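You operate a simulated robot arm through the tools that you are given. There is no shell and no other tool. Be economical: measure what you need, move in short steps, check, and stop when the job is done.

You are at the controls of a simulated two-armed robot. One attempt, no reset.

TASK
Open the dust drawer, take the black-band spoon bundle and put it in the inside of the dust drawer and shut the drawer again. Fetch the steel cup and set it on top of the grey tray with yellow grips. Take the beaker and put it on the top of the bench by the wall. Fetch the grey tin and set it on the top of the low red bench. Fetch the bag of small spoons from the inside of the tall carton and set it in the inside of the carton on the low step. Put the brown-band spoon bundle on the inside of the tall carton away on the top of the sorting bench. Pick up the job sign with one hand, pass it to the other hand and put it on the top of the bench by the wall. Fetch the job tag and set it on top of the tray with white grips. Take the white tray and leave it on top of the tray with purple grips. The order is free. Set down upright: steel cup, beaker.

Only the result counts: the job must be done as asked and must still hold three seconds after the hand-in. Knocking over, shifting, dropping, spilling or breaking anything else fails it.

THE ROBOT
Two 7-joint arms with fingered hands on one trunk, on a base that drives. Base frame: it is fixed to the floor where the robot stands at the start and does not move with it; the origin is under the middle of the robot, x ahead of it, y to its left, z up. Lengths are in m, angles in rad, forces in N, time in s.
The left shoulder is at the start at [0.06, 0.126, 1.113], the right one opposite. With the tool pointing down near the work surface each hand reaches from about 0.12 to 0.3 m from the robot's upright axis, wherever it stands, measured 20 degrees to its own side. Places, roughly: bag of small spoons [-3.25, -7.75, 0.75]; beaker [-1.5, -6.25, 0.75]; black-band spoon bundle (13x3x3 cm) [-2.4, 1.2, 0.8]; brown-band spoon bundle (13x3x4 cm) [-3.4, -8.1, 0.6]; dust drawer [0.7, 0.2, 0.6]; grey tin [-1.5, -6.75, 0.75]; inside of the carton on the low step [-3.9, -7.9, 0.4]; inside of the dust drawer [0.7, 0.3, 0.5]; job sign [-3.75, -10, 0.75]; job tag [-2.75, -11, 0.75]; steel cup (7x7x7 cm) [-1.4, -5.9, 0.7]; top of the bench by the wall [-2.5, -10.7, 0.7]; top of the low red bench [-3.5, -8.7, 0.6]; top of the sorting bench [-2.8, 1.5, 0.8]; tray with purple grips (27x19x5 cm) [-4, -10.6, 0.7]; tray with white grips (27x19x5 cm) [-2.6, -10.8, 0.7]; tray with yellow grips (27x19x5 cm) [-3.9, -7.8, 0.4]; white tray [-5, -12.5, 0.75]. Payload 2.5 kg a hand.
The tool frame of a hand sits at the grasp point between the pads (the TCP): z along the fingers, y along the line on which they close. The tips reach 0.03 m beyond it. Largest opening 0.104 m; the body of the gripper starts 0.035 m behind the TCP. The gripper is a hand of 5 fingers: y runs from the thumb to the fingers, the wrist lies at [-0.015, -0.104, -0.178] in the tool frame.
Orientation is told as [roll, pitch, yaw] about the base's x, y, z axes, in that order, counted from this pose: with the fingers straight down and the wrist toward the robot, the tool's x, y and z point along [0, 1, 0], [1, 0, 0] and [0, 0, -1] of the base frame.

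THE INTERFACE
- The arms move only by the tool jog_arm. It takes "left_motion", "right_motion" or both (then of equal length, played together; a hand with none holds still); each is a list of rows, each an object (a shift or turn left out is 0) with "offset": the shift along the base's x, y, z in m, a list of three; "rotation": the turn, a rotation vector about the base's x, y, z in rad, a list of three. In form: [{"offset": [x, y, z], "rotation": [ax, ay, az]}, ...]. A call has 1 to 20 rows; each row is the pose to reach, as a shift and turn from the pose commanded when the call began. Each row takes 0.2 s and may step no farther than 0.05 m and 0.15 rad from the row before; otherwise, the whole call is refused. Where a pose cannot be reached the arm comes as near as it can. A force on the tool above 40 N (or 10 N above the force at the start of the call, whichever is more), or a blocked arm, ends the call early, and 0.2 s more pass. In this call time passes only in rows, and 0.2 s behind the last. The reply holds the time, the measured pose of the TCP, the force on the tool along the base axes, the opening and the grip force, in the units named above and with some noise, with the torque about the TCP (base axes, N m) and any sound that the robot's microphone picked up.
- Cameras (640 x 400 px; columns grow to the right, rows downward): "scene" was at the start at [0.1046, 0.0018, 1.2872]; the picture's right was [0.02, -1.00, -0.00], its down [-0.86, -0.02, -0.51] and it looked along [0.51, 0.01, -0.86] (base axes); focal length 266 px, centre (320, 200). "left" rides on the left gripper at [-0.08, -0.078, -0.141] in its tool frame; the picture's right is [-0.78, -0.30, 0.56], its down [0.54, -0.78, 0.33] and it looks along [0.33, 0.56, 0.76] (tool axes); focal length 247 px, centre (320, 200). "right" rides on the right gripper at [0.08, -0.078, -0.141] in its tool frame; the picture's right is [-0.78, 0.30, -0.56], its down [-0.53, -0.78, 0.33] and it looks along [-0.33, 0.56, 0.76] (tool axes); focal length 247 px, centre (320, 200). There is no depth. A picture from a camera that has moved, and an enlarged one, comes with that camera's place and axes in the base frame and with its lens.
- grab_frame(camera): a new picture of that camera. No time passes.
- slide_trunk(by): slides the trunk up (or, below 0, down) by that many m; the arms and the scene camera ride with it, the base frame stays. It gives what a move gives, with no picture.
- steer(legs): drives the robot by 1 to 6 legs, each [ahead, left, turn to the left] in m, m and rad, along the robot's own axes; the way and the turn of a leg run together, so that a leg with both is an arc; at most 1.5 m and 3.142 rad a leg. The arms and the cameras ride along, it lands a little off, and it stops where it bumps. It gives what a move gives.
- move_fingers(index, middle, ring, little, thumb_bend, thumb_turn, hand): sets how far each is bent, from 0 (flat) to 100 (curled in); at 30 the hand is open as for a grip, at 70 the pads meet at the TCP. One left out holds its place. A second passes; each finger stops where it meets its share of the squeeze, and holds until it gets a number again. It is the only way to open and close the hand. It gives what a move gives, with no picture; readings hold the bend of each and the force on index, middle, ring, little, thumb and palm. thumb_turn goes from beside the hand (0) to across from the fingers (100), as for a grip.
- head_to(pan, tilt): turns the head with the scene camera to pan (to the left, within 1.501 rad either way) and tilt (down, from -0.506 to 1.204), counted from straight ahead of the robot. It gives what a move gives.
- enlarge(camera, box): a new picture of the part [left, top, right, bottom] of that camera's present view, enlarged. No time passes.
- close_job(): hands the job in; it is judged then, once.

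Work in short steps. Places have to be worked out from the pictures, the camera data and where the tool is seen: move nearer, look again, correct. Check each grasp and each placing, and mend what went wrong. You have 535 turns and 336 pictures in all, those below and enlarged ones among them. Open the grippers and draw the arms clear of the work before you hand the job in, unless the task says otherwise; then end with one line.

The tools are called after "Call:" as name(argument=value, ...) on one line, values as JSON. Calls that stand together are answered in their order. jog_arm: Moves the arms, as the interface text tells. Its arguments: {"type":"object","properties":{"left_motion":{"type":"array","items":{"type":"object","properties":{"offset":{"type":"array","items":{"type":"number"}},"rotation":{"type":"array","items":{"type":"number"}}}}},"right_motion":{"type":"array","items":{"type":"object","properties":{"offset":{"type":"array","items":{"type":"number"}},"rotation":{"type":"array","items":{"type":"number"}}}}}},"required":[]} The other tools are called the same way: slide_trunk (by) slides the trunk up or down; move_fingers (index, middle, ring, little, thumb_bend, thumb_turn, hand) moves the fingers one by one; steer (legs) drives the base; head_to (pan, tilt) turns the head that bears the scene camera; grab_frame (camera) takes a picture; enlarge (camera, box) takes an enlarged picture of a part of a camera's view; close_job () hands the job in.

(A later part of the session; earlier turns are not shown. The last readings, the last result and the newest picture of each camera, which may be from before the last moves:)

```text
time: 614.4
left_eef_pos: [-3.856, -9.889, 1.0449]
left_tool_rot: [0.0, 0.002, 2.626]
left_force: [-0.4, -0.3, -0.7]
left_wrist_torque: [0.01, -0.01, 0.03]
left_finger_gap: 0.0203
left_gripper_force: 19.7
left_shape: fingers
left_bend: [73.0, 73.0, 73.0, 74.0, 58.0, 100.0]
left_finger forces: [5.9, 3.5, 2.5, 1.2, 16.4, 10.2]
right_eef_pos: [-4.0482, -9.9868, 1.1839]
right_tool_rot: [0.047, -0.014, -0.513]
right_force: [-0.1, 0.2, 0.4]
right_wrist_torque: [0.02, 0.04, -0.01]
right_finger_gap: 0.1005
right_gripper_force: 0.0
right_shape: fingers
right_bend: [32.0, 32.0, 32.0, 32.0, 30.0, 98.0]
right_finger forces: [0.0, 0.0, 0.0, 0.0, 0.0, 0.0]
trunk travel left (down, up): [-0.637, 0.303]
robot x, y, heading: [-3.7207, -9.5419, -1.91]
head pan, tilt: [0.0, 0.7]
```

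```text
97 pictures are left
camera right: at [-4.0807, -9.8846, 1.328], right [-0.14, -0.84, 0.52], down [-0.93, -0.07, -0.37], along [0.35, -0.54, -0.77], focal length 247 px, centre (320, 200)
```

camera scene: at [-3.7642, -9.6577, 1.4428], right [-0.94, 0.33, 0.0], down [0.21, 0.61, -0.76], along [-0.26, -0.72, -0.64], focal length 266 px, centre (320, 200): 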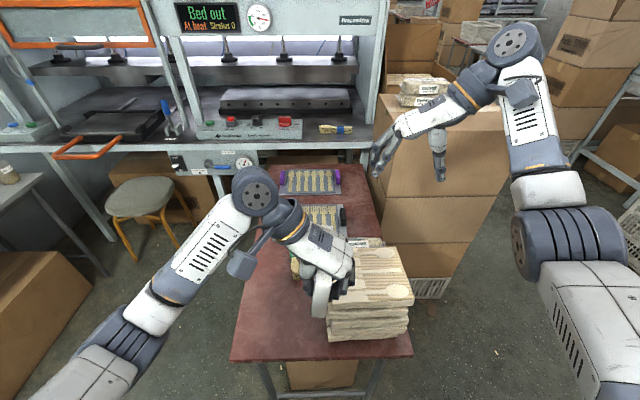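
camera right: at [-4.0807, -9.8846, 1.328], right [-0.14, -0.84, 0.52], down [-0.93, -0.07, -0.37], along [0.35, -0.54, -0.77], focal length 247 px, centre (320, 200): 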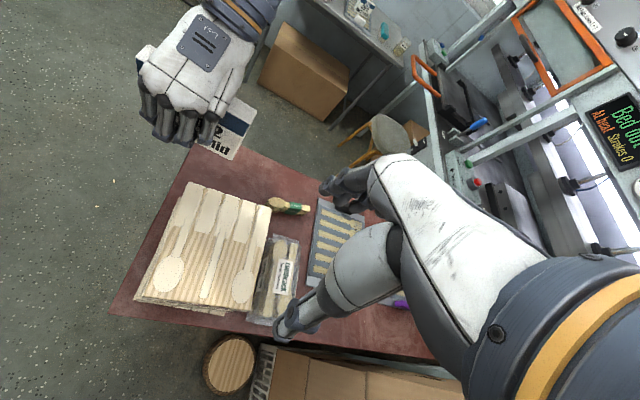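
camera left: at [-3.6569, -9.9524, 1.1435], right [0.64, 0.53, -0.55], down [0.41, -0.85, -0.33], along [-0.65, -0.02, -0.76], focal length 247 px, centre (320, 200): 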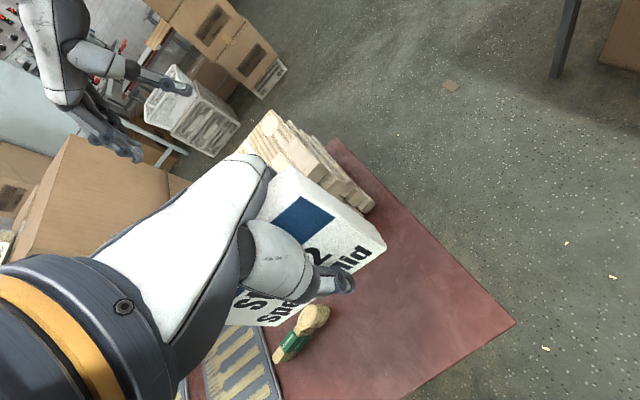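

I zoom into the right-hand view to measure the free end of the sign.

Call:
enlarge(camera="right", box=[100, 20, 320, 200])

Call:
enlarge(camera="scene", box=[220, 160, 420, 340])

```text
2.22 times, centred on (210, 110) of right
camera zoom: at [-4.0807, -9.8846, 1.328], right [-0.14, -0.84, 0.52], down [-0.93, -0.07, -0.37], along [0.35, -0.54, -0.77], focal length 549 px, centre (564, 400)
```

zoom: 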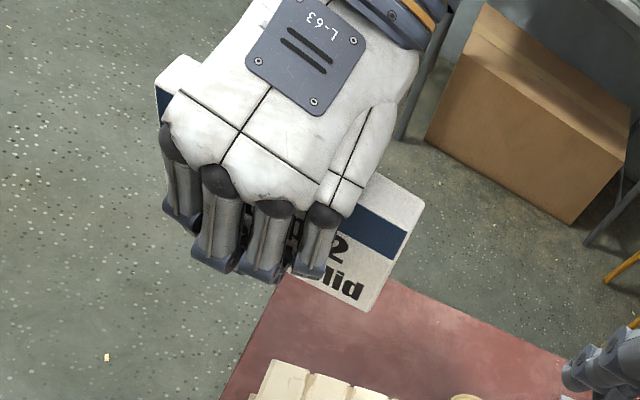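

```text
2.22 times, centred on (320, 250) of scene
camera zoom: at [-3.7642, -9.6577, 1.4428], right [-0.94, 0.33, 0.0], down [0.21, 0.61, -0.76], along [-0.26, -0.72, -0.64], focal length 592 px, centre (320, 89)
```

zoom: 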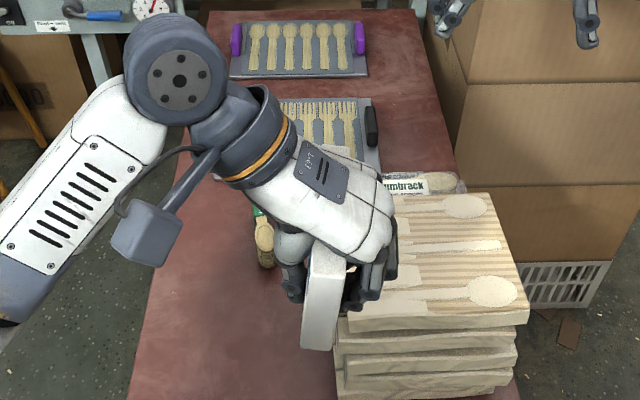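

The left hand actually holds the sign at mid-length, leaving too little for the right hand. I set it back where it stood and re-grip nearer its north end.

Call:
jog_arm(left_motion=[{"offset": [0.023, -0.024, -0.01]}, {"offset": [0.046, -0.048, -0.02]}, {"offset": [0.07, -0.073, -0.03]}, {"offset": [0.093, -0.096, -0.045]}, {"offset": [0.093, -0.096, -0.09]}, {"offset": [0.093, -0.096, -0.135]}, {"offset": [0.093, -0.096, -0.18]}, {"offset": [0.093, -0.096, -0.22]}, {"offset": [0.093, -0.096, -0.25]}])

Call:
jog_arm(left_motion=[{"offset": [0, 0, -0.008]}])

Call:
grab_frame(camera="left")

```text
time: 616.4
left_eef_pos: [-3.7615, -9.9849, 0.7922]
left_tool_rot: [0.0, 0.002, 2.625]
left_force: [0.2, 0.4, -0.9]
left_wrist_torque: [0.03, 0.0, 0.02]
left_finger_gap: 0.0204
left_gripper_force: 19.9
left_shape: fingers
left_bend: [73.0, 73.0, 73.0, 74.0, 58.0, 100.0]
left_finger forces: [6.0, 3.5, 2.7, 1.1, 16.3, 9.4]
right_eef_pos: [-4.0481, -9.9871, 1.1844]
right_tool_rot: [0.047, -0.015, -0.516]
right_force: [-0.6, 0.4, 0.1]
right_wrist_torque: [-0.02, 0.02, -0.02]
right_finger_gap: 0.1005
right_gripper_force: 0.0
right_shape: fingers
right_bend: [32.0, 32.0, 32.0, 32.0, 30.0, 98.0]
right_finger forces: [0.1, 0.1, 0.0, 0.1, 0.0, 0.0]
trunk travel left (down, up): [-0.637, 0.303]
robot x, y, heading: [-3.7195, -9.5386, -1.912]
head pan, tilt: [0.0, 0.7]
```

```text
time: 616.8
left_eef_pos: [-3.7625, -9.9833, 0.7844]
left_tool_rot: [0.0, 0.001, 2.627]
left_force: [0.1, 0.4, -0.8]
left_wrist_torque: [0.05, 0.01, -0.01]
left_finger_gap: 0.0204
left_gripper_force: 19.8
left_shape: fingers
left_bend: [73.0, 73.0, 73.0, 74.0, 58.0, 100.0]
left_finger forces: [6.0, 3.6, 2.6, 1.0, 16.3, 9.5]
right_eef_pos: [-4.0478, -9.9881, 1.1843]
right_tool_rot: [0.047, -0.014, -0.515]
right_force: [-0.2, -0.2, -0.3]
right_wrist_torque: [0.04, 0.0, -0.01]
right_finger_gap: 0.1004
right_gripper_force: 0.2
right_shape: fingers
right_bend: [32.0, 32.0, 32.0, 32.0, 30.0, 98.0]
right_finger forces: [0.0, 0.0, 0.0, 0.0, 0.1, 0.1]
trunk travel left (down, up): [-0.637, 0.303]
robot x, y, heading: [-3.7181, -9.5399, -1.91]
head pan, tilt: [0.0, 0.7]
```

```text
94 pictures are left
camera left: at [-3.655, -9.9515, 0.9267], right [0.64, 0.53, -0.56], down [0.41, -0.85, -0.33], along [-0.65, -0.02, -0.76], focal length 247 px, centre (320, 200)
```

left: 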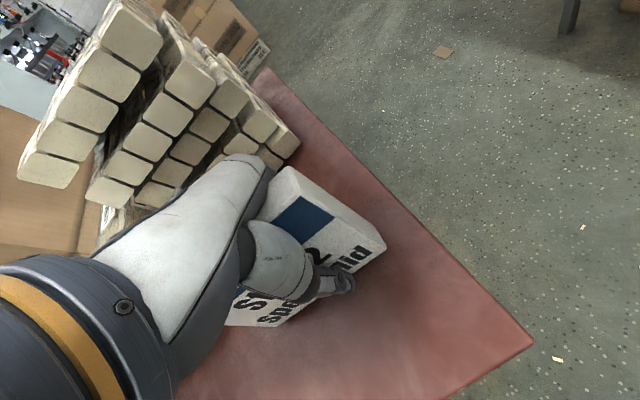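

Lower to contact and release.

Call:
jog_arm(left_motion=[{"offset": [0, 0, -0.008]}])

Call:
move_fingers(hand="left", index=42, middle=42, ring=42, little=42, thumb_bend=38)

Call:
jog_arm(left_motion=[{"offset": [0, 0, 0.03]}, {"offset": [0, 0, 0.07]}, {"offset": [0.014, 0.025, 0.09]}, {"offset": [0.027, 0.048, 0.09]}])

Call:
grab_frame(camera="left")

Call:
enlarge(camera="scene", box=[200, 240, 400, 400])

```text
time: 617.2
left_eef_pos: [-3.7627, -9.9842, 0.7777]
left_tool_rot: [0.004, 0.001, 2.628]
left_force: [0.5, -0.2, 7.5]
left_wrist_torque: [-0.03, -0.01, 0.01]
left_finger_gap: 0.0205
left_gripper_force: 21.5
left_shape: fingers
left_bend: [73.0, 73.0, 73.0, 74.0, 58.0, 100.0]
left_finger forces: [5.9, 3.5, 2.8, 1.0, 17.5, 12.3]
right_eef_pos: [-4.0463, -9.9878, 1.1854]
right_tool_rot: [0.047, -0.013, -0.516]
right_force: [0.5, -0.3, -1.4]
right_wrist_torque: [0.01, 0.03, 0.0]
right_finger_gap: 0.1004
right_gripper_force: 0.0
right_shape: fingers
right_bend: [32.0, 32.0, 32.0, 32.0, 30.0, 98.0]
right_finger forces: [0.0, 0.0, 0.1, 0.0, 0.0, 0.0]
trunk travel left (down, up): [-0.637, 0.303]
robot x, y, heading: [-3.7201, -9.5403, -1.911]
head pan, tilt: [0.0, 0.7]
```

```text
time: 618.2
left_eef_pos: [-3.7623, -9.9844, 0.7772]
left_tool_rot: [0.003, 0.0, 2.626]
left_force: [-1.9, -1.3, 15.4]
left_wrist_torque: [0.18, -0.05, 0.05]
left_finger_gap: 0.0772
left_gripper_force: 7.6
left_shape: fingers
left_bend: [42.0, 42.0, 42.0, 42.0, 38.0, 100.0]
left_finger forces: [0.0, 0.0, 0.0, 0.0, 1.2, 13.8]
right_eef_pos: [-4.0466, -9.9873, 1.1844]
right_tool_rot: [0.044, -0.012, -0.517]
right_force: [-0.2, -0.1, 0.2]
right_wrist_torque: [-0.06, 0.0, -0.06]
right_finger_gap: 0.1005
right_gripper_force: 0.0
right_shape: fingers
right_bend: [32.0, 32.0, 32.0, 32.0, 30.0, 98.0]
right_finger forces: [0.0, 0.1, 0.0, 0.1, 0.0, 0.0]
trunk travel left (down, up): [-0.637, 0.303]
robot x, y, heading: [-3.721, -9.5435, -1.912]
head pan, tilt: [0.0, 0.7]
```

```text
time: 619.2
left_eef_pos: [-3.7363, -9.9345, 0.8681]
left_tool_rot: [-0.002, 0.001, 2.626]
left_force: [-0.5, -0.5, 0.5]
left_wrist_torque: [-0.01, 0.0, 0.01]
left_finger_gap: 0.0777
left_gripper_force: 0.0
left_shape: fingers
left_bend: [42.0, 42.0, 42.0, 42.0, 38.0, 100.0]
left_finger forces: [0.0, 0.0, 0.0, 0.0, 0.1, 0.0]
right_eef_pos: [-4.0467, -9.9881, 1.1846]
right_tool_rot: [0.045, -0.014, -0.515]
right_force: [0.5, 0.1, -0.2]
right_wrist_torque: [0.0, -0.01, 0.02]
right_finger_gap: 0.1
right_gripper_force: 0.1
right_shape: fingers
right_bend: [32.0, 32.0, 32.0, 32.0, 30.0, 98.0]
right_finger forces: [0.1, 0.1, 0.0, 0.0, 0.1, 0.0]
trunk travel left (down, up): [-0.637, 0.303]
robot x, y, heading: [-3.7221, -9.5419, -1.915]
head pan, tilt: [0.0, 0.7]
```

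```text
93 pictures are left
camera left: at [-3.6279, -9.9023, 1.0107], right [0.64, 0.53, -0.56], down [0.41, -0.85, -0.33], along [-0.65, -0.02, -0.76], focal length 247 px, centre (320, 200)
```

left: 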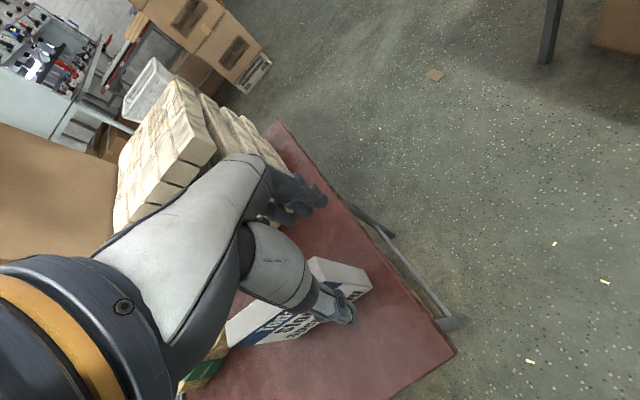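

```text
2.50 times, centred on (300, 320) of scene
camera zoom: at [-3.7641, -9.6574, 1.4428], right [-0.94, 0.33, 0.0], down [0.21, 0.61, -0.77], along [-0.26, -0.72, -0.64], focal length 666 px, centre (370, -100)
```

zoom: 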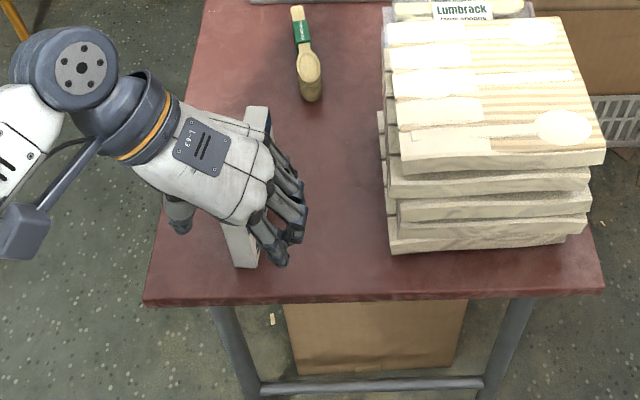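

Measured against the hand, its centre is close to the sign's end; I go back 2 cm along the sign, then descend and check before closing.

Call:
jog_arm(left_motion=[{"offset": [-0.01, -0.018, -0.02]}, {"offset": [-0.01, -0.018, -0.05]}, {"offset": [-0.01, -0.018, -0.08]}])

Call:
grab_frame(camera="left")

```text
time: 620.0
left_eef_pos: [-3.7424, -9.9516, 0.7859]
left_tool_rot: [-0.001, 0.001, 2.624]
left_force: [0.1, -0.1, -0.3]
left_wrist_torque: [-0.02, 0.02, 0.03]
left_finger_gap: 0.0775
left_gripper_force: 0.1
left_shape: fingers
left_bend: [42.0, 42.0, 42.0, 42.0, 38.0, 100.0]
left_finger forces: [0.0, 0.0, 0.0, 0.0, 0.1, 0.1]
right_eef_pos: [-4.0466, -9.9885, 1.1843]
right_tool_rot: [0.048, -0.014, -0.516]
right_force: [-0.4, 0.4, 0.7]
right_wrist_torque: [-0.03, -0.02, -0.01]
right_finger_gap: 0.1001
right_gripper_force: 0.1
right_shape: fingers
right_bend: [32.0, 32.0, 32.0, 32.0, 30.0, 98.0]
right_finger forces: [0.0, 0.1, 0.0, 0.0, 0.0, 0.0]
trunk travel left (down, up): [-0.637, 0.303]
robot x, y, heading: [-3.7231, -9.5372, -1.91]
head pan, tilt: [0.0, 0.7]
```

```text
91 pictures are left
camera left: at [-3.6358, -9.9196, 0.9281], right [0.64, 0.53, -0.56], down [0.41, -0.85, -0.33], along [-0.65, -0.02, -0.76], focal length 247 px, centre (320, 200)
```

left: 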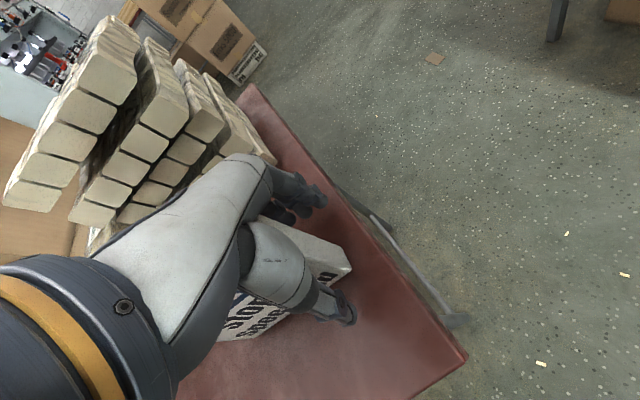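

Good: about 3.5–4 cm from the N end. Close here.

Call:
jog_arm(left_motion=[{"offset": [0.005, 0.009, 0]}])

Call:
move_fingers(hand="left", index=76, middle=76, ring=76, little=76, thumb_bend=74)

Call:
jog_arm(left_motion=[{"offset": [0, 0, 0.03]}, {"offset": [0, 0, 0.07]}, {"offset": [0, 0, 0.11]}, {"offset": [0, 0, 0.15]}, {"offset": [-0.01, 0.01, 0.19]}, {"offset": [-0.03, 0.03, 0.22]}, {"offset": [-0.055, 0.05, 0.25]}, {"offset": [-0.085, 0.06, 0.27]}, {"offset": [-0.11, 0.065, 0.27]}])

Call:
grab_frame(camera="right")

Call:
grab_frame(camera="scene")

```text
time: 620.4
left_eef_pos: [-3.738, -9.9436, 0.7852]
left_tool_rot: [0.0, 0.001, 2.626]
left_force: [1.2, 0.2, 0.1]
left_wrist_torque: [-0.02, 0.01, 0.04]
left_finger_gap: 0.0775
left_gripper_force: 0.0
left_shape: fingers
left_bend: [42.0, 42.0, 42.0, 42.0, 38.0, 100.0]
left_finger forces: [0.0, 0.0, 0.0, 0.1, 0.0, 0.0]
right_eef_pos: [-4.0482, -9.9869, 1.186]
right_tool_rot: [0.046, -0.014, -0.514]
right_force: [0.4, 0.8, 0.3]
right_wrist_torque: [-0.03, 0.02, 0.02]
right_finger_gap: 0.1003
right_gripper_force: 0.0
right_shape: fingers
right_bend: [32.0, 32.0, 32.0, 32.0, 30.0, 98.0]
right_finger forces: [0.0, 0.1, 0.0, 0.1, 0.1, 0.0]
trunk travel left (down, up): [-0.637, 0.303]
robot x, y, heading: [-3.7195, -9.5433, -1.909]
head pan, tilt: [0.0, 0.7]
```

```text
time: 621.4
left_eef_pos: [-3.7387, -9.9447, 0.7848]
left_tool_rot: [-0.001, 0.002, 2.628]
left_force: [-0.6, -0.3, -0.6]
left_wrist_torque: [0.02, 0.02, 0.05]
left_finger_gap: 0.0002
left_gripper_force: 0.0
left_shape: fingers
left_bend: [75.0, 76.0, 76.0, 76.0, 71.0, 100.0]
left_finger forces: [0.1, 0.0, 0.0, 0.1, 0.0, 0.1]
right_eef_pos: [-4.048, -9.987, 1.1833]
right_tool_rot: [0.047, -0.015, -0.518]
right_force: [0.3, -0.5, -0.3]
right_wrist_torque: [0.01, -0.03, 0.0]
right_finger_gap: 0.1005
right_gripper_force: 0.0
right_shape: fingers
right_bend: [32.0, 32.0, 32.0, 32.0, 30.0, 98.0]
right_finger forces: [0.0, 0.0, 0.1, 0.0, 0.0, 0.0]
trunk travel left (down, up): [-0.637, 0.303]
robot x, y, heading: [-3.7212, -9.5436, -1.911]
head pan, tilt: [0.0, 0.7]
```

```text
time: 623.4
left_eef_pos: [-3.8512, -9.8793, 1.0558]
left_tool_rot: [0.0, 0.002, 2.625]
left_force: [0.9, -0.2, 1.4]
left_wrist_torque: [0.02, -0.04, -0.02]
left_finger_gap: 0.0
left_gripper_force: 0.0
left_shape: fingers
left_bend: [75.0, 76.0, 76.0, 76.0, 71.0, 100.0]
left_finger forces: [0.0, 0.1, 0.0, 0.0, 0.1, 0.1]
right_eef_pos: [-4.0485, -9.9872, 1.1847]
right_tool_rot: [0.049, -0.013, -0.517]
right_force: [1.0, 0.0, -0.7]
right_wrist_torque: [0.01, -0.03, 0.03]
right_finger_gap: 0.1002
right_gripper_force: 0.1
right_shape: fingers
right_bend: [32.0, 32.0, 32.0, 32.0, 30.0, 98.0]
right_finger forces: [0.1, 0.0, 0.0, 0.0, 0.0, 0.0]
trunk travel left (down, up): [-0.637, 0.303]
robot x, y, heading: [-3.7214, -9.5429, -1.915]
head pan, tilt: [0.0, 0.7]
```

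```text
90 pictures are left
camera right: at [-4.0808, -9.8844, 1.3281], right [-0.14, -0.84, 0.52], down [-0.93, -0.07, -0.37], along [0.35, -0.54, -0.77], focal length 247 px, centre (320, 200)
```

right: 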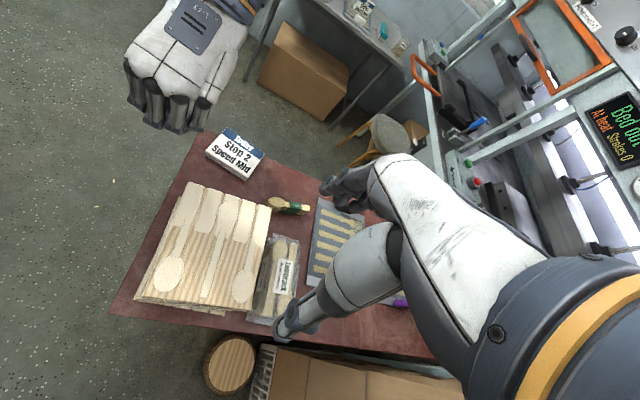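

```text
89 pictures are left
camera scene: at [-3.7645, -9.6575, 1.4428], right [-0.94, 0.33, 0.0], down [0.21, 0.61, -0.76], along [-0.25, -0.72, -0.64], focal length 266 px, centre (320, 200)
```

scene: 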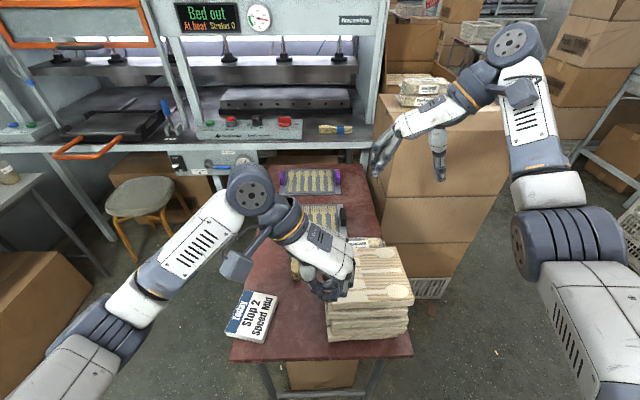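

The grip closed on nothing and the sign has toppled flat on the table. I look closely.

Call:
enlarge(camera="scene", box=[200, 260, 340, 390])

Call:
enlarge(camera="right", box=[150, 90, 310, 230])

```text
3.08 times, centred on (270, 325) of scene
camera zoom: at [-3.7645, -9.6575, 1.4428], right [-0.94, 0.33, 0.0], down [0.21, 0.61, -0.76], along [-0.25, -0.72, -0.64], focal length 820 px, centre (474, -185)
```

zoom: 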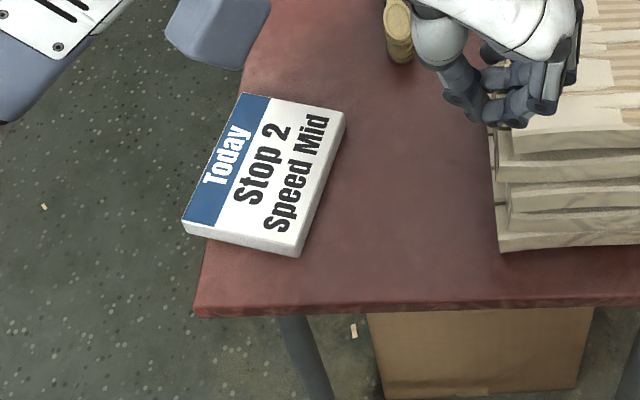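

```text
2.86 times, centred on (230, 160) of right
camera zoom: at [-4.0808, -9.8844, 1.3281], right [-0.14, -0.84, 0.52], down [-0.93, -0.07, -0.37], along [0.35, -0.54, -0.77], focal length 706 px, centre (577, 314)
```

zoom: 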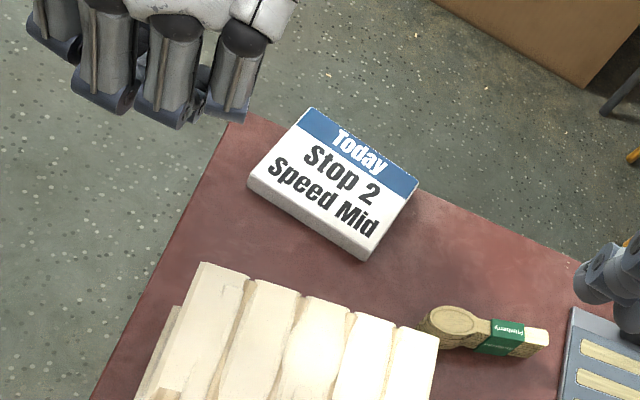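

The sign lies face up with its north-east corner overhanging the table's east edge — a place to pinch it by its thickness. I move the left hand out over the free east side, and park the right hand back.

Call:
jog_arm(left_motion=[{"offset": [0.035, -0.025, 0]}, {"offset": [0.07, -0.05, 0]}, {"offset": [0.105, -0.075, 0]}, {"offset": [0.14, -0.1, 0]}, {"offset": [0.175, -0.125, 0]}, {"offset": [0.21, -0.15, 0]}, {"offset": [0.245, -0.175, 0]}, {"offset": [0.28, -0.2, 0]}, {"offset": [0.31, -0.225, 0]}], right_motion=[{"offset": [0.006, 0.016, 0]}, {"offset": [0.012, 0.032, 0]}, {"offset": [0.018, 0.048, 0]}, {"offset": [0.024, 0.064, 0]}, {"offset": [0.03, 0.08, 0]}, {"offset": [0.036, 0.096, 0]}, {"offset": [0.042, 0.112, 0]}, {"offset": [0.048, 0.128, 0]}, {"offset": [0.05, 0.14, 0]}])

Call:
move_fingers(hand="left", index=44, middle=44, ring=44, little=44, thumb_bend=40)

Call:
jog_arm(left_motion=[{"rotation": [0.066, 0.116, 0]}, {"rotation": [0.132, 0.232, 0]}, {"rotation": [0.198, 0.348, 0]}, {"rotation": [0.264, 0.464, 0]}, {"rotation": [0.33, 0.58, 0]}, {"rotation": [0.396, 0.695, 0]}, {"rotation": [0.462, 0.811, 0]}, {"rotation": [0.528, 0.927, 0]}, {"rotation": [0.593, 1.043, 0]}])

Call:
grab_frame(camera="scene")

```text
time: 625.4
left_eef_pos: [-3.5415, -10.1039, 1.0564]
left_tool_rot: [-0.001, 0.002, 2.623]
left_force: [-0.3, -0.4, -0.4]
left_wrist_torque: [0.0, 0.03, -0.02]
left_finger_gap: 0.0
left_gripper_force: 0.1
left_shape: fingers
left_bend: [75.0, 76.0, 76.0, 76.0, 71.0, 100.0]
left_finger forces: [0.0, 0.0, 0.0, 0.1, 0.0, 0.1]
right_eef_pos: [-3.9991, -9.8462, 1.1852]
right_tool_rot: [0.046, -0.012, -0.515]
right_force: [-0.8, 0.3, -0.2]
right_wrist_torque: [-0.02, -0.01, 0.02]
right_finger_gap: 0.1003
right_gripper_force: 0.1
right_shape: fingers
right_bend: [32.0, 32.0, 32.0, 32.0, 30.0, 98.0]
right_finger forces: [0.0, 0.0, 0.0, 0.1, 0.0, 0.1]
trunk travel left (down, up): [-0.637, 0.303]
robot x, y, heading: [-3.7189, -9.5403, -1.914]
head pan, tilt: [0.0, 0.7]
```

```text
time: 626.4
left_eef_pos: [-3.5418, -10.1038, 1.0565]
left_tool_rot: [-0.002, 0.001, 2.628]
left_force: [0.2, 0.7, -0.4]
left_wrist_torque: [0.01, -0.02, 0.0]
left_finger_gap: 0.0721
left_gripper_force: 0.1
left_shape: fingers
left_bend: [44.0, 44.0, 44.0, 44.0, 40.0, 100.0]
left_finger forces: [0.0, 0.1, 0.1, 0.1, 0.0, 0.0]
right_eef_pos: [-3.9997, -9.8469, 1.1836]
right_tool_rot: [0.047, -0.014, -0.517]
right_force: [-0.2, 0.2, -0.1]
right_wrist_torque: [0.01, -0.02, 0.02]
right_finger_gap: 0.1002
right_gripper_force: 0.1
right_shape: fingers
right_bend: [32.0, 32.0, 32.0, 32.0, 30.0, 98.0]
right_finger forces: [0.1, 0.0, 0.0, 0.0, 0.2, 0.0]
trunk travel left (down, up): [-0.637, 0.303]
robot x, y, heading: [-3.721, -9.5374, -1.913]
head pan, tilt: [0.0, 0.7]
```

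```text
time: 628.4
left_eef_pos: [-3.5527, -9.9617, 1.0882]
left_tool_rot: [-0.012, -1.165, 2.682]
left_force: [-0.4, -0.4, -0.6]
left_wrist_torque: [0.0, 0.01, -0.02]
left_finger_gap: 0.0724
left_gripper_force: 0.0
left_shape: fingers
left_bend: [44.0, 44.0, 44.0, 44.0, 40.0, 100.0]
left_finger forces: [0.0, 0.0, 0.0, 0.0, 0.0, 0.1]
left hand out of reach, approached as far as the arm can: row 1, 2, 3, 4, 5, 6, 7, 8, 9
right_eef_pos: [-3.9983, -9.8472, 1.1855]
right_tool_rot: [0.048, -0.013, -0.517]
right_force: [0.8, -0.9, 0.1]
right_wrist_torque: [0.01, 0.02, -0.02]
right_finger_gap: 0.1003
right_gripper_force: 0.1
right_shape: fingers
right_bend: [32.0, 32.0, 32.0, 32.0, 30.0, 98.0]
right_finger forces: [0.1, 0.0, 0.0, 0.0, 0.1, 0.0]
trunk travel left (down, up): [-0.637, 0.303]
robot x, y, heading: [-3.7211, -9.5378, -1.908]
head pan, tilt: [0.0, 0.7]
```

```text
86 pictures are left
camera scene: at [-3.7631, -9.6582, 1.4428], right [-0.94, 0.33, 0.0], down [0.21, 0.61, -0.76], along [-0.26, -0.72, -0.64], focal length 266 px, centre (320, 200)
```

scene: 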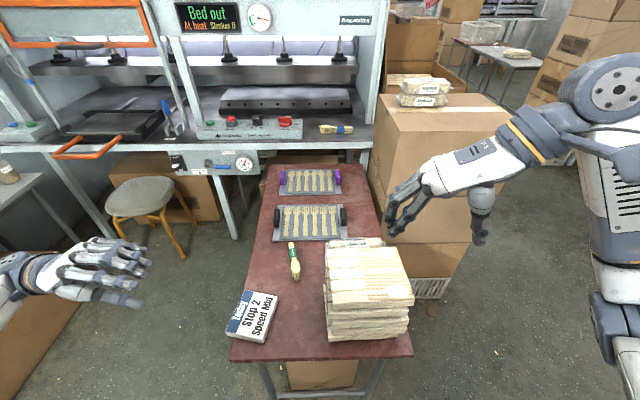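

The left hand can point west with thumb below, fingers above. I lower the trunk toward table height.

Call:
slide_trunk(by=-0.3)

Call:
grab_frame(camera="scene")

Call:
grab_frame(camera="left")

```text
time: 630.6
left_eef_pos: [-3.5542, -9.9618, 0.8384]
left_tool_rot: [-0.015, -1.167, 2.685]
left_force: [0.1, -0.4, 0.8]
left_wrist_torque: [-0.01, 0.01, 0.0]
left_finger_gap: 0.0725
left_gripper_force: 0.1
left_shape: fingers
left_bend: [44.0, 44.0, 44.0, 44.0, 40.0, 100.0]
left_finger forces: [0.0, 0.0, 0.1, 0.0, 0.1, 0.1]
right_eef_pos: [-4.0004, -9.848, 0.9439]
right_tool_rot: [0.021, -0.045, -0.521]
right_force: [-2.2, 3.0, 12.4]
right_wrist_torque: [-0.6, -0.48, 0.0]
right_finger_gap: 0.1004
right_gripper_force: 6.5
right_shape: fingers
right_bend: [32.0, 32.0, 30.0, 32.0, 30.0, 98.0]
right_finger forces: [0.0, 0.0, 12.5, 0.0, 0.0, 0.1]
trunk travel left (down, up): [-0.387, 0.553]
robot x, y, heading: [-3.7211, -9.5421, -1.911]
head pan, tilt: [0.0, 0.7]
stopped: the force on the tool passed its limit at 53 N (the readings are from after the stop); the commanded pose is now the measured one
```

```text
85 pictures are left
camera scene: at [-3.7644, -9.657, 1.1919], right [-0.94, 0.33, 0.0], down [0.22, 0.61, -0.77], along [-0.26, -0.72, -0.64], focal length 266 px, centre (320, 200)
```

scene: 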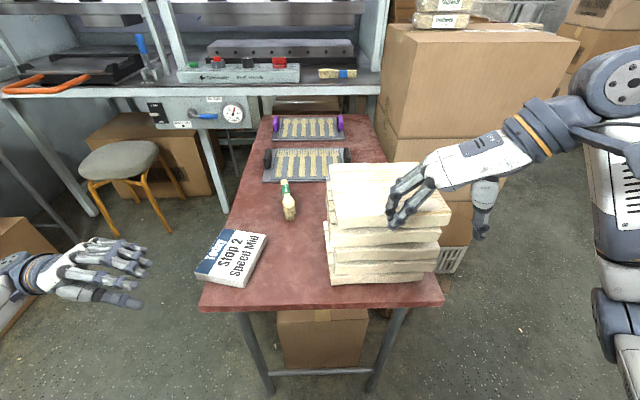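

```text
84 pictures are left
camera left: at [-3.3746, -9.9618, 0.8235], right [0.0, 0.87, -0.49], down [-0.24, -0.47, -0.85], along [-0.97, 0.12, 0.21], focal length 247 px, centre (320, 200)
```

left: 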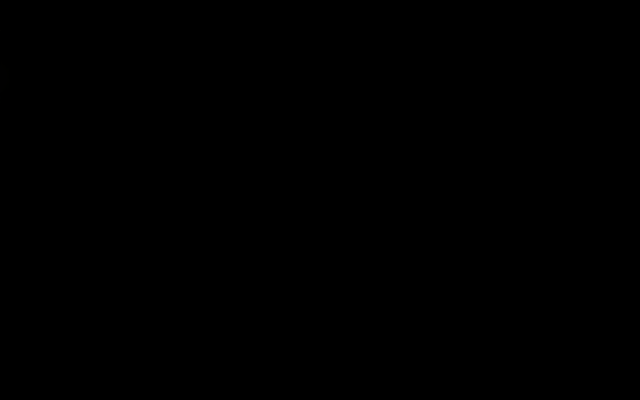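

The right fingers touched the pack stack. I raise the right hand at once and move it clear of the table.

Call:
jog_arm(right_motion=[{"offset": [0, 0, 0.04]}, {"offset": [0, 0, 0.08]}, {"offset": [0, 0, 0.12]}, {"offset": [-0.03, 0.03, 0.14]}, {"offset": [-0.06, 0.05, 0.16]}, {"offset": [-0.1, 0.06, 0.17]}])

Call:
enlarge(camera="scene", box=[180, 110, 480, 320])

```text
time: 632.0
left_eef_pos: [-3.5541, -9.9625, 0.8378]
left_tool_rot: [-0.016, -1.167, 2.685]
left_force: [-0.5, 0.7, -0.3]
left_wrist_torque: [-0.02, 0.0, 0.04]
left_finger_gap: 0.0724
left_gripper_force: 0.0
left_shape: fingers
left_bend: [44.0, 44.0, 44.0, 44.0, 40.0, 100.0]
left_finger forces: [0.1, 0.0, 0.0, 0.1, 0.0, 0.1]
right_eef_pos: [-4.1022, -9.7869, 1.1096]
right_tool_rot: [0.023, -0.044, -0.521]
right_force: [-0.2, -0.7, -0.6]
right_wrist_torque: [-0.01, 0.01, 0.01]
right_finger_gap: 0.1004
right_gripper_force: 0.1
right_shape: fingers
right_bend: [32.0, 32.0, 32.0, 32.0, 30.0, 98.0]
right_finger forces: [0.0, 0.0, 0.1, 0.0, 0.0, 0.0]
trunk travel left (down, up): [-0.387, 0.553]
robot x, y, heading: [-3.7245, -9.5374, -1.917]
head pan, tilt: [0.0, 0.7]
```

```text
1.90 times, centred on (330, 215) of scene
camera zoom: at [-3.7645, -9.6576, 1.1922], right [-0.94, 0.33, 0.0], down [0.22, 0.61, -0.76], along [-0.26, -0.72, -0.64], focal length 507 px, centre (301, 171)
```

zoom: 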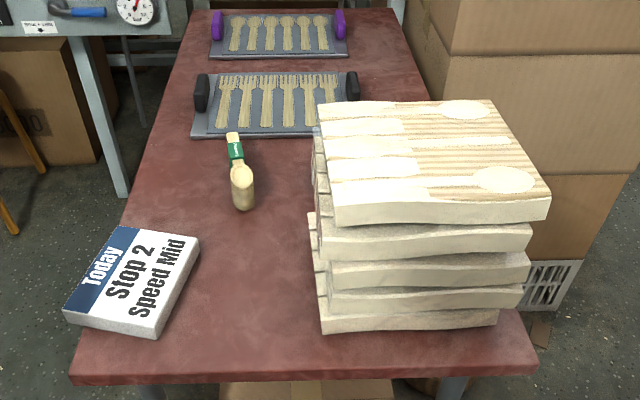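

Packs are undisturbed. Sign corner D ≈(-3.638,-10.025), top z≈0.745. I shift the base left (east) to give the left arm reach, then bring the hand to a pre-pinch pose.

Call:
steer(legs=[[0.04, 0.2, 0]])

Call:
jog_arm(left_motion=[{"offset": [-0.03, -0.005, -0.03]}, {"offset": [-0.07, -0.01, -0.05]}, {"offset": [-0.11, -0.015, -0.07]}, {"offset": [-0.145, -0.02, -0.09]}, {"offset": [-0.17, -0.025, -0.1]}])

Call:
grab_frame(camera="scene")

```text
time: 633.7
left_eef_pos: [-3.3806, -10.0659, 0.8379]
left_tool_rot: [-0.014, -1.167, 2.683]
left_force: [0.1, 1.0, -0.3]
left_wrist_torque: [0.02, 0.01, -0.01]
left_finger_gap: 0.0724
left_gripper_force: 0.0
left_shape: fingers
left_bend: [44.0, 44.0, 44.0, 44.0, 40.0, 100.0]
left_finger forces: [0.1, 0.0, 0.1, 0.0, 0.0, 0.0]
right_eef_pos: [-3.9285, -9.8905, 1.1101]
right_tool_rot: [0.026, -0.04, -0.526]
right_force: [0.6, 0.1, -0.4]
right_wrist_torque: [-0.01, -0.03, -0.01]
right_finger_gap: 0.1003
right_gripper_force: 0.1
right_shape: fingers
right_bend: [32.0, 32.0, 32.0, 32.0, 30.0, 98.0]
right_finger forces: [0.1, 0.1, 0.0, 0.0, 0.0, 0.0]
trunk travel left (down, up): [-0.387, 0.553]
robot x, y, heading: [-3.5424, -9.6491, -1.912]
head pan, tilt: [0.0, 0.7]
```

```text
time: 634.9
left_eef_pos: [-3.5542, -10.0911, 0.7386]
left_tool_rot: [-0.015, -1.164, 2.684]
left_force: [-0.6, -0.4, -1.7]
left_wrist_torque: [0.05, 0.02, -0.02]
left_finger_gap: 0.0725
left_gripper_force: 0.1
left_shape: fingers
left_bend: [44.0, 44.0, 44.0, 44.0, 40.0, 100.0]
left_finger forces: [0.0, 0.0, 0.0, 0.0, 0.1, 0.0]
right_eef_pos: [-3.9295, -9.8904, 1.1101]
right_tool_rot: [0.026, -0.039, -0.525]
right_force: [-0.3, -0.9, 0.8]
right_wrist_torque: [0.03, 0.01, 0.0]
right_finger_gap: 0.1006
right_gripper_force: 0.0
right_shape: fingers
right_bend: [32.0, 32.0, 32.0, 32.0, 30.0, 98.0]
right_finger forces: [0.0, 0.0, 0.0, 0.0, 0.0, 0.1]
trunk travel left (down, up): [-0.387, 0.553]
robot x, y, heading: [-3.5462, -9.6439, -1.913]
head pan, tilt: [0.0, 0.7]
```

```text
82 pictures are left
camera scene: at [-3.5916, -9.7613, 1.1922], right [-0.94, 0.34, 0.0], down [0.22, 0.61, -0.76], along [-0.26, -0.72, -0.64], focal length 266 px, centre (320, 200)
```

scene: 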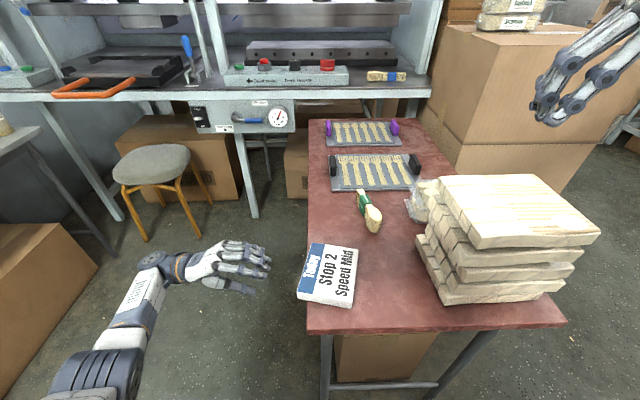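

I zoom to align fingers with the sign edge.

Call:
enlarge(camera="scene", box=[180, 210, 380, 350])

```text
2.86 times, centred on (280, 280) of scene
camera zoom: at [-3.5916, -9.7613, 1.1922], right [-0.94, 0.34, 0.0], down [0.22, 0.61, -0.76], along [-0.26, -0.72, -0.64], focal length 761 px, centre (434, -29)
```

zoom: 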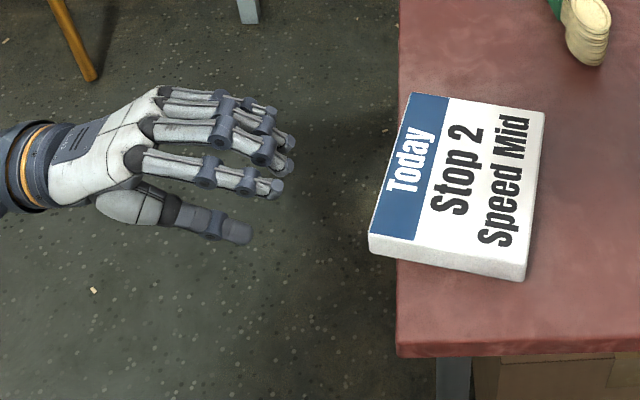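

The overhang is too small for a safe pinch. Instead I'll grip the flat sign top-down across its ~10.4 cm width, opening the hand extra wide. First raise and point the hand down again, and test the opening.

Call:
jog_arm(left_motion=[{"offset": [0.03, -0.015, 0.03]}, {"offset": [0.04, -0.02, 0.07], "rotation": [-0.066, -0.116, 0]}, {"offset": [0.04, -0.02, 0.1], "rotation": [-0.132, -0.232, 0]}, {"offset": [0.04, -0.02, 0.13], "rotation": [-0.198, -0.348, 0]}, {"offset": [0.04, -0.02, 0.15], "rotation": [-0.264, -0.464, 0]}, {"offset": [0.04, -0.02, 0.17], "rotation": [-0.33, -0.58, 0]}, {"offset": [0.04, -0.02, 0.19], "rotation": [-0.396, -0.695, 0]}, {"offset": [0.04, -0.02, 0.2], "rotation": [-0.462, -0.811, 0]}, {"offset": [0.04, -0.02, 0.2], "rotation": [-0.528, -0.927, 0]}, {"offset": [0.04, -0.02, 0.2], "rotation": [-0.58, -1.02, 0]}])

Call:
move_fingers(hand="left", index=15, middle=15, ring=15, little=15, thumb_bend=18)

Call:
slide_trunk(by=0.18)

```text
time: 637.1
left_eef_pos: [-3.5109, -10.1115, 0.9367]
left_tool_rot: [0.038, 0.009, 2.649]
left_force: [0.1, 0.5, 0.1]
left_wrist_torque: [0.0, 0.02, 0.01]
left_finger_gap: 0.0726
left_gripper_force: 0.1
left_shape: fingers
left_bend: [44.0, 44.0, 44.0, 44.0, 40.0, 100.0]
left_finger forces: [0.0, 0.0, 0.0, 0.0, 0.1, 0.0]
right_eef_pos: [-3.9292, -9.8906, 1.1102]
right_tool_rot: [0.027, -0.039, -0.527]
right_force: [0.6, -0.6, 0.0]
right_wrist_torque: [-0.01, 0.01, 0.02]
right_finger_gap: 0.1004
right_gripper_force: 0.1
right_shape: fingers
right_bend: [32.0, 32.0, 32.0, 32.0, 30.0, 98.0]
right_finger forces: [0.0, 0.1, 0.0, 0.1, 0.0, 0.1]
trunk travel left (down, up): [-0.387, 0.553]
robot x, y, heading: [-3.5509, -9.6439, -1.915]
head pan, tilt: [0.0, 0.7]
```

```text
time: 638.1
left_eef_pos: [-3.5118, -10.1107, 0.937]
left_tool_rot: [0.038, 0.007, 2.648]
left_force: [-0.1, 0.2, 0.6]
left_wrist_torque: [0.05, -0.01, 0.01]
left_finger_gap: 0.1332
left_gripper_force: 0.0
left_shape: fingers
left_bend: [15.0, 15.0, 15.0, 15.0, 18.0, 100.0]
left_finger forces: [0.0, 0.0, 0.0, 0.0, 0.1, 0.0]
right_eef_pos: [-3.9287, -9.8906, 1.109]
right_tool_rot: [0.027, -0.04, -0.526]
right_force: [-0.4, 0.1, 0.8]
right_wrist_torque: [0.01, 0.0, -0.03]
right_finger_gap: 0.1006
right_gripper_force: 0.1
right_shape: fingers
right_bend: [32.0, 32.0, 32.0, 32.0, 30.0, 98.0]
right_finger forces: [0.1, 0.0, 0.0, 0.0, 0.0, 0.1]
trunk travel left (down, up): [-0.387, 0.553]
robot x, y, heading: [-3.5512, -9.641, -1.914]
head pan, tilt: [0.0, 0.7]
```

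```text
time: 640.1
left_eef_pos: [-3.5105, -10.112, 1.1165]
left_tool_rot: [0.039, 0.007, 2.645]
left_force: [0.0, 0.4, 0.2]
left_wrist_torque: [0.0, 0.02, 0.01]
left_finger_gap: 0.1331
left_gripper_force: 0.0
left_shape: fingers
left_bend: [15.0, 15.0, 15.0, 15.0, 18.0, 100.0]
left_finger forces: [0.0, 0.0, 0.0, 0.0, 0.0, 0.1]
right_eef_pos: [-3.9298, -9.8894, 1.2888]
right_tool_rot: [0.026, -0.041, -0.524]
right_force: [-0.8, 0.1, -0.3]
right_wrist_torque: [0.02, -0.05, 0.0]
right_finger_gap: 0.1006
right_gripper_force: 0.0
right_shape: fingers
right_bend: [32.0, 32.0, 32.0, 32.0, 30.0, 98.0]
right_finger forces: [0.0, 0.1, 0.0, 0.0, 0.0, 0.0]
trunk travel left (down, up): [-0.567, 0.373]
robot x, y, heading: [-3.5459, -9.6424, -1.907]
head pan, tilt: [0.0, 0.7]
```

The hand opens to 13 cm. I bring it over the sign's north half.

Call:
jog_arm(left_motion=[{"offset": [-0.04, 0.018, 0]}, {"offset": [-0.08, 0.036, 0]}, {"offset": [-0.12, 0.054, 0]}, {"offset": [-0.16, 0.072, 0]}, {"offset": [-0.19, 0.085, -0.03]}, {"offset": [-0.19, 0.085, -0.08]}, {"offset": [-0.19, 0.085, -0.13]}, {"offset": [-0.19, 0.085, -0.18]}, {"offset": [-0.19, 0.085, -0.22]}])

Call:
grab_frame(camera="left")

Call:
grab_frame(camera="scene")

```text
time: 642.1
left_eef_pos: [-3.7027, -10.0306, 0.9015]
left_tool_rot: [0.04, 0.006, 2.648]
left_force: [-0.4, 0.7, -0.4]
left_wrist_torque: [0.02, 0.0, 0.02]
left_finger_gap: 0.1334
left_gripper_force: 0.1
left_shape: fingers
left_bend: [15.0, 15.0, 15.0, 15.0, 18.0, 100.0]
left_finger forces: [0.0, 0.0, 0.0, 0.0, 0.0, 0.1]
right_eef_pos: [-3.9291, -9.8906, 1.2885]
right_tool_rot: [0.027, -0.04, -0.526]
right_force: [0.4, 1.0, 0.4]
right_wrist_torque: [-0.01, 0.01, 0.03]
right_finger_gap: 0.1003
right_gripper_force: 0.1
right_shape: fingers
right_bend: [32.0, 32.0, 32.0, 32.0, 30.0, 98.0]
right_finger forces: [0.1, 0.0, 0.0, 0.1, 0.0, 0.0]
trunk travel left (down, up): [-0.567, 0.373]
robot x, y, heading: [-3.5449, -9.6417, -1.913]
head pan, tilt: [0.0, 0.7]
```

```text
80 pictures are left
camera left: at [-3.5932, -9.9907, 1.0403], right [0.62, 0.52, -0.59], down [0.43, -0.85, -0.3], along [-0.66, -0.06, -0.75], focal length 247 px, centre (320, 200)
```

left: 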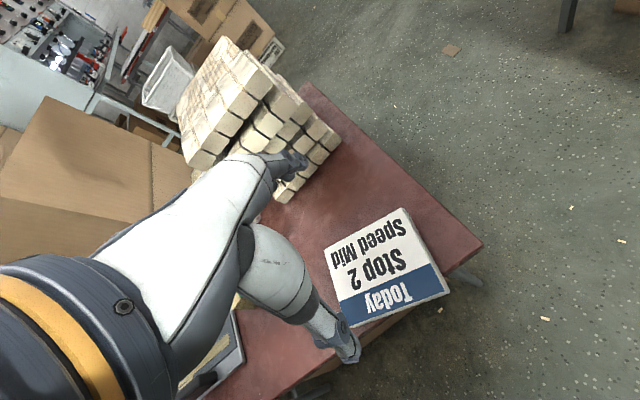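

```text
79 pictures are left
camera scene: at [-3.5915, -9.7614, 1.3722], right [-0.94, 0.34, 0.0], down [0.22, 0.61, -0.76], along [-0.26, -0.72, -0.64], focal length 266 px, centre (320, 200)
```

scene: 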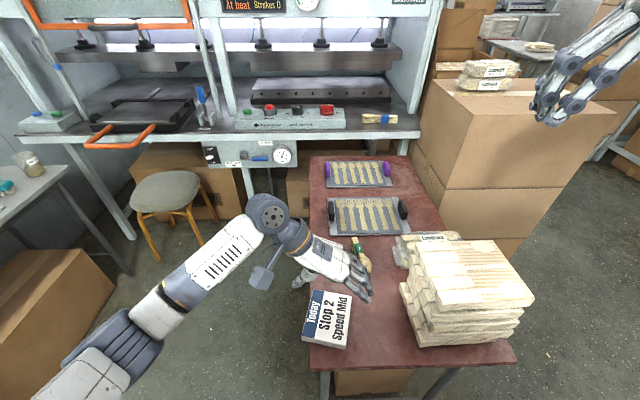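

By the hand camera the TCP sits over the sign's centre, 5–6 cm from its N end. I shift 3.5 cm north, descend and check.

Call:
jog_arm(left_motion=[{"offset": [0.0187, 0.0296, 0]}, {"offset": [0.0187, 0.0296, -0.04]}, {"offset": [0.0187, 0.0296, -0.08]}])

Call:
grab_frame(camera="left")

Call:
enlarge(camera="scene", box=[240, 220, 440, 380])

```text
time: 642.9
left_eef_pos: [-3.68, -9.9979, 0.8182]
left_tool_rot: [0.037, 0.009, 2.648]
left_force: [-0.4, 0.0, 0.1]
left_wrist_torque: [0.02, -0.01, 0.02]
left_finger_gap: 0.1336
left_gripper_force: 0.1
left_shape: fingers
left_bend: [15.0, 15.0, 15.0, 15.0, 18.0, 100.0]
left_finger forces: [0.0, 0.0, 0.0, 0.0, 0.0, 0.1]
right_eef_pos: [-3.9298, -9.8914, 1.2894]
right_tool_rot: [0.027, -0.04, -0.526]
right_force: [0.2, -0.7, 0.5]
right_wrist_torque: [-0.02, 0.02, -0.01]
right_finger_gap: 0.1007
right_gripper_force: 0.1
right_shape: fingers
right_bend: [32.0, 32.0, 32.0, 32.0, 30.0, 98.0]
right_finger forces: [0.0, 0.0, 0.0, 0.1, 0.0, 0.0]
trunk travel left (down, up): [-0.567, 0.373]
robot x, y, heading: [-3.5432, -9.643, -1.912]
head pan, tilt: [0.0, 0.7]
```

```text
78 pictures are left
camera left: at [-3.5713, -9.9565, 0.9579], right [0.62, 0.52, -0.58], down [0.43, -0.85, -0.3], along [-0.66, -0.06, -0.75], focal length 247 px, centre (320, 200)
```

left: 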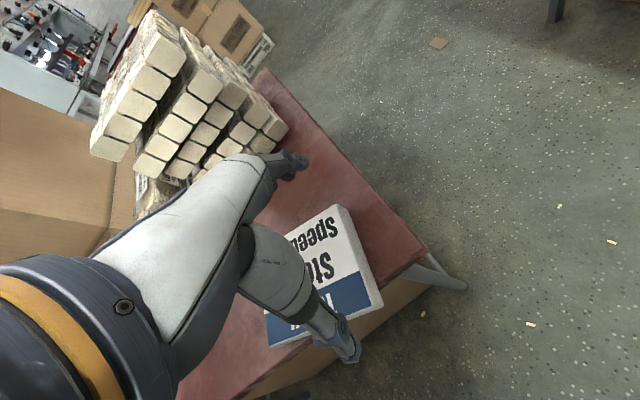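

```text
2.50 times, centred on (340, 300) of scene
camera zoom: at [-3.5915, -9.7613, 1.3722], right [-0.94, 0.34, 0.0], down [0.22, 0.61, -0.76], along [-0.26, -0.72, -0.64], focal length 666 px, centre (270, -50)
```

zoom: 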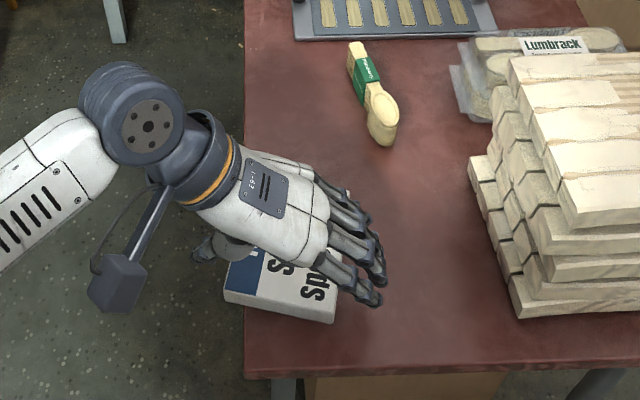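

TCP is right at the N end now; go back 2.5 cm and descend to grip height.

Call:
jog_arm(left_motion=[{"offset": [-0.0133, -0.0212, 0]}, {"offset": [-0.0133, -0.0212, -0.03]}, {"offset": [-0.0133, -0.0212, -0.045]}])

Call:
grab_frame(camera="left")

```text
time: 643.7
left_eef_pos: [-3.6956, -10.0186, 0.7736]
left_tool_rot: [0.038, 0.009, 2.648]
left_force: [0.0, 0.3, -0.1]
left_wrist_torque: [0.01, -0.02, 0.02]
left_finger_gap: 0.1332
left_gripper_force: 0.1
left_shape: fingers
left_bend: [15.0, 15.0, 15.0, 15.0, 18.0, 100.0]
left_finger forces: [0.0, 0.1, 0.0, 0.0, 0.0, 0.1]
right_eef_pos: [-3.9304, -9.8903, 1.2891]
right_tool_rot: [0.027, -0.04, -0.526]
right_force: [0.8, 0.5, -0.8]
right_wrist_torque: [0.01, 0.0, 0.0]
right_finger_gap: 0.1005
right_gripper_force: 0.1
right_shape: fingers
right_bend: [32.0, 32.0, 32.0, 32.0, 30.0, 98.0]
right_finger forces: [0.1, 0.0, 0.0, 0.1, 0.0, 0.0]
trunk travel left (down, up): [-0.567, 0.373]
robot x, y, heading: [-3.5495, -9.6466, -1.915]
head pan, tilt: [0.0, 0.7]
```

```text
76 pictures are left
camera left: at [-3.5876, -9.9794, 0.9135], right [0.62, 0.52, -0.58], down [0.43, -0.85, -0.31], along [-0.66, -0.06, -0.75], focal length 247 px, centre (320, 200)
```

left: 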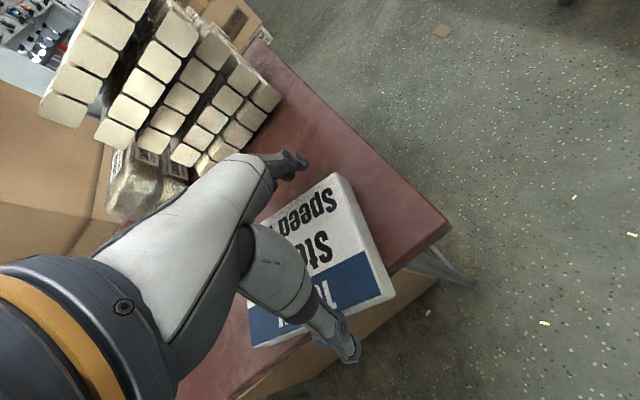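

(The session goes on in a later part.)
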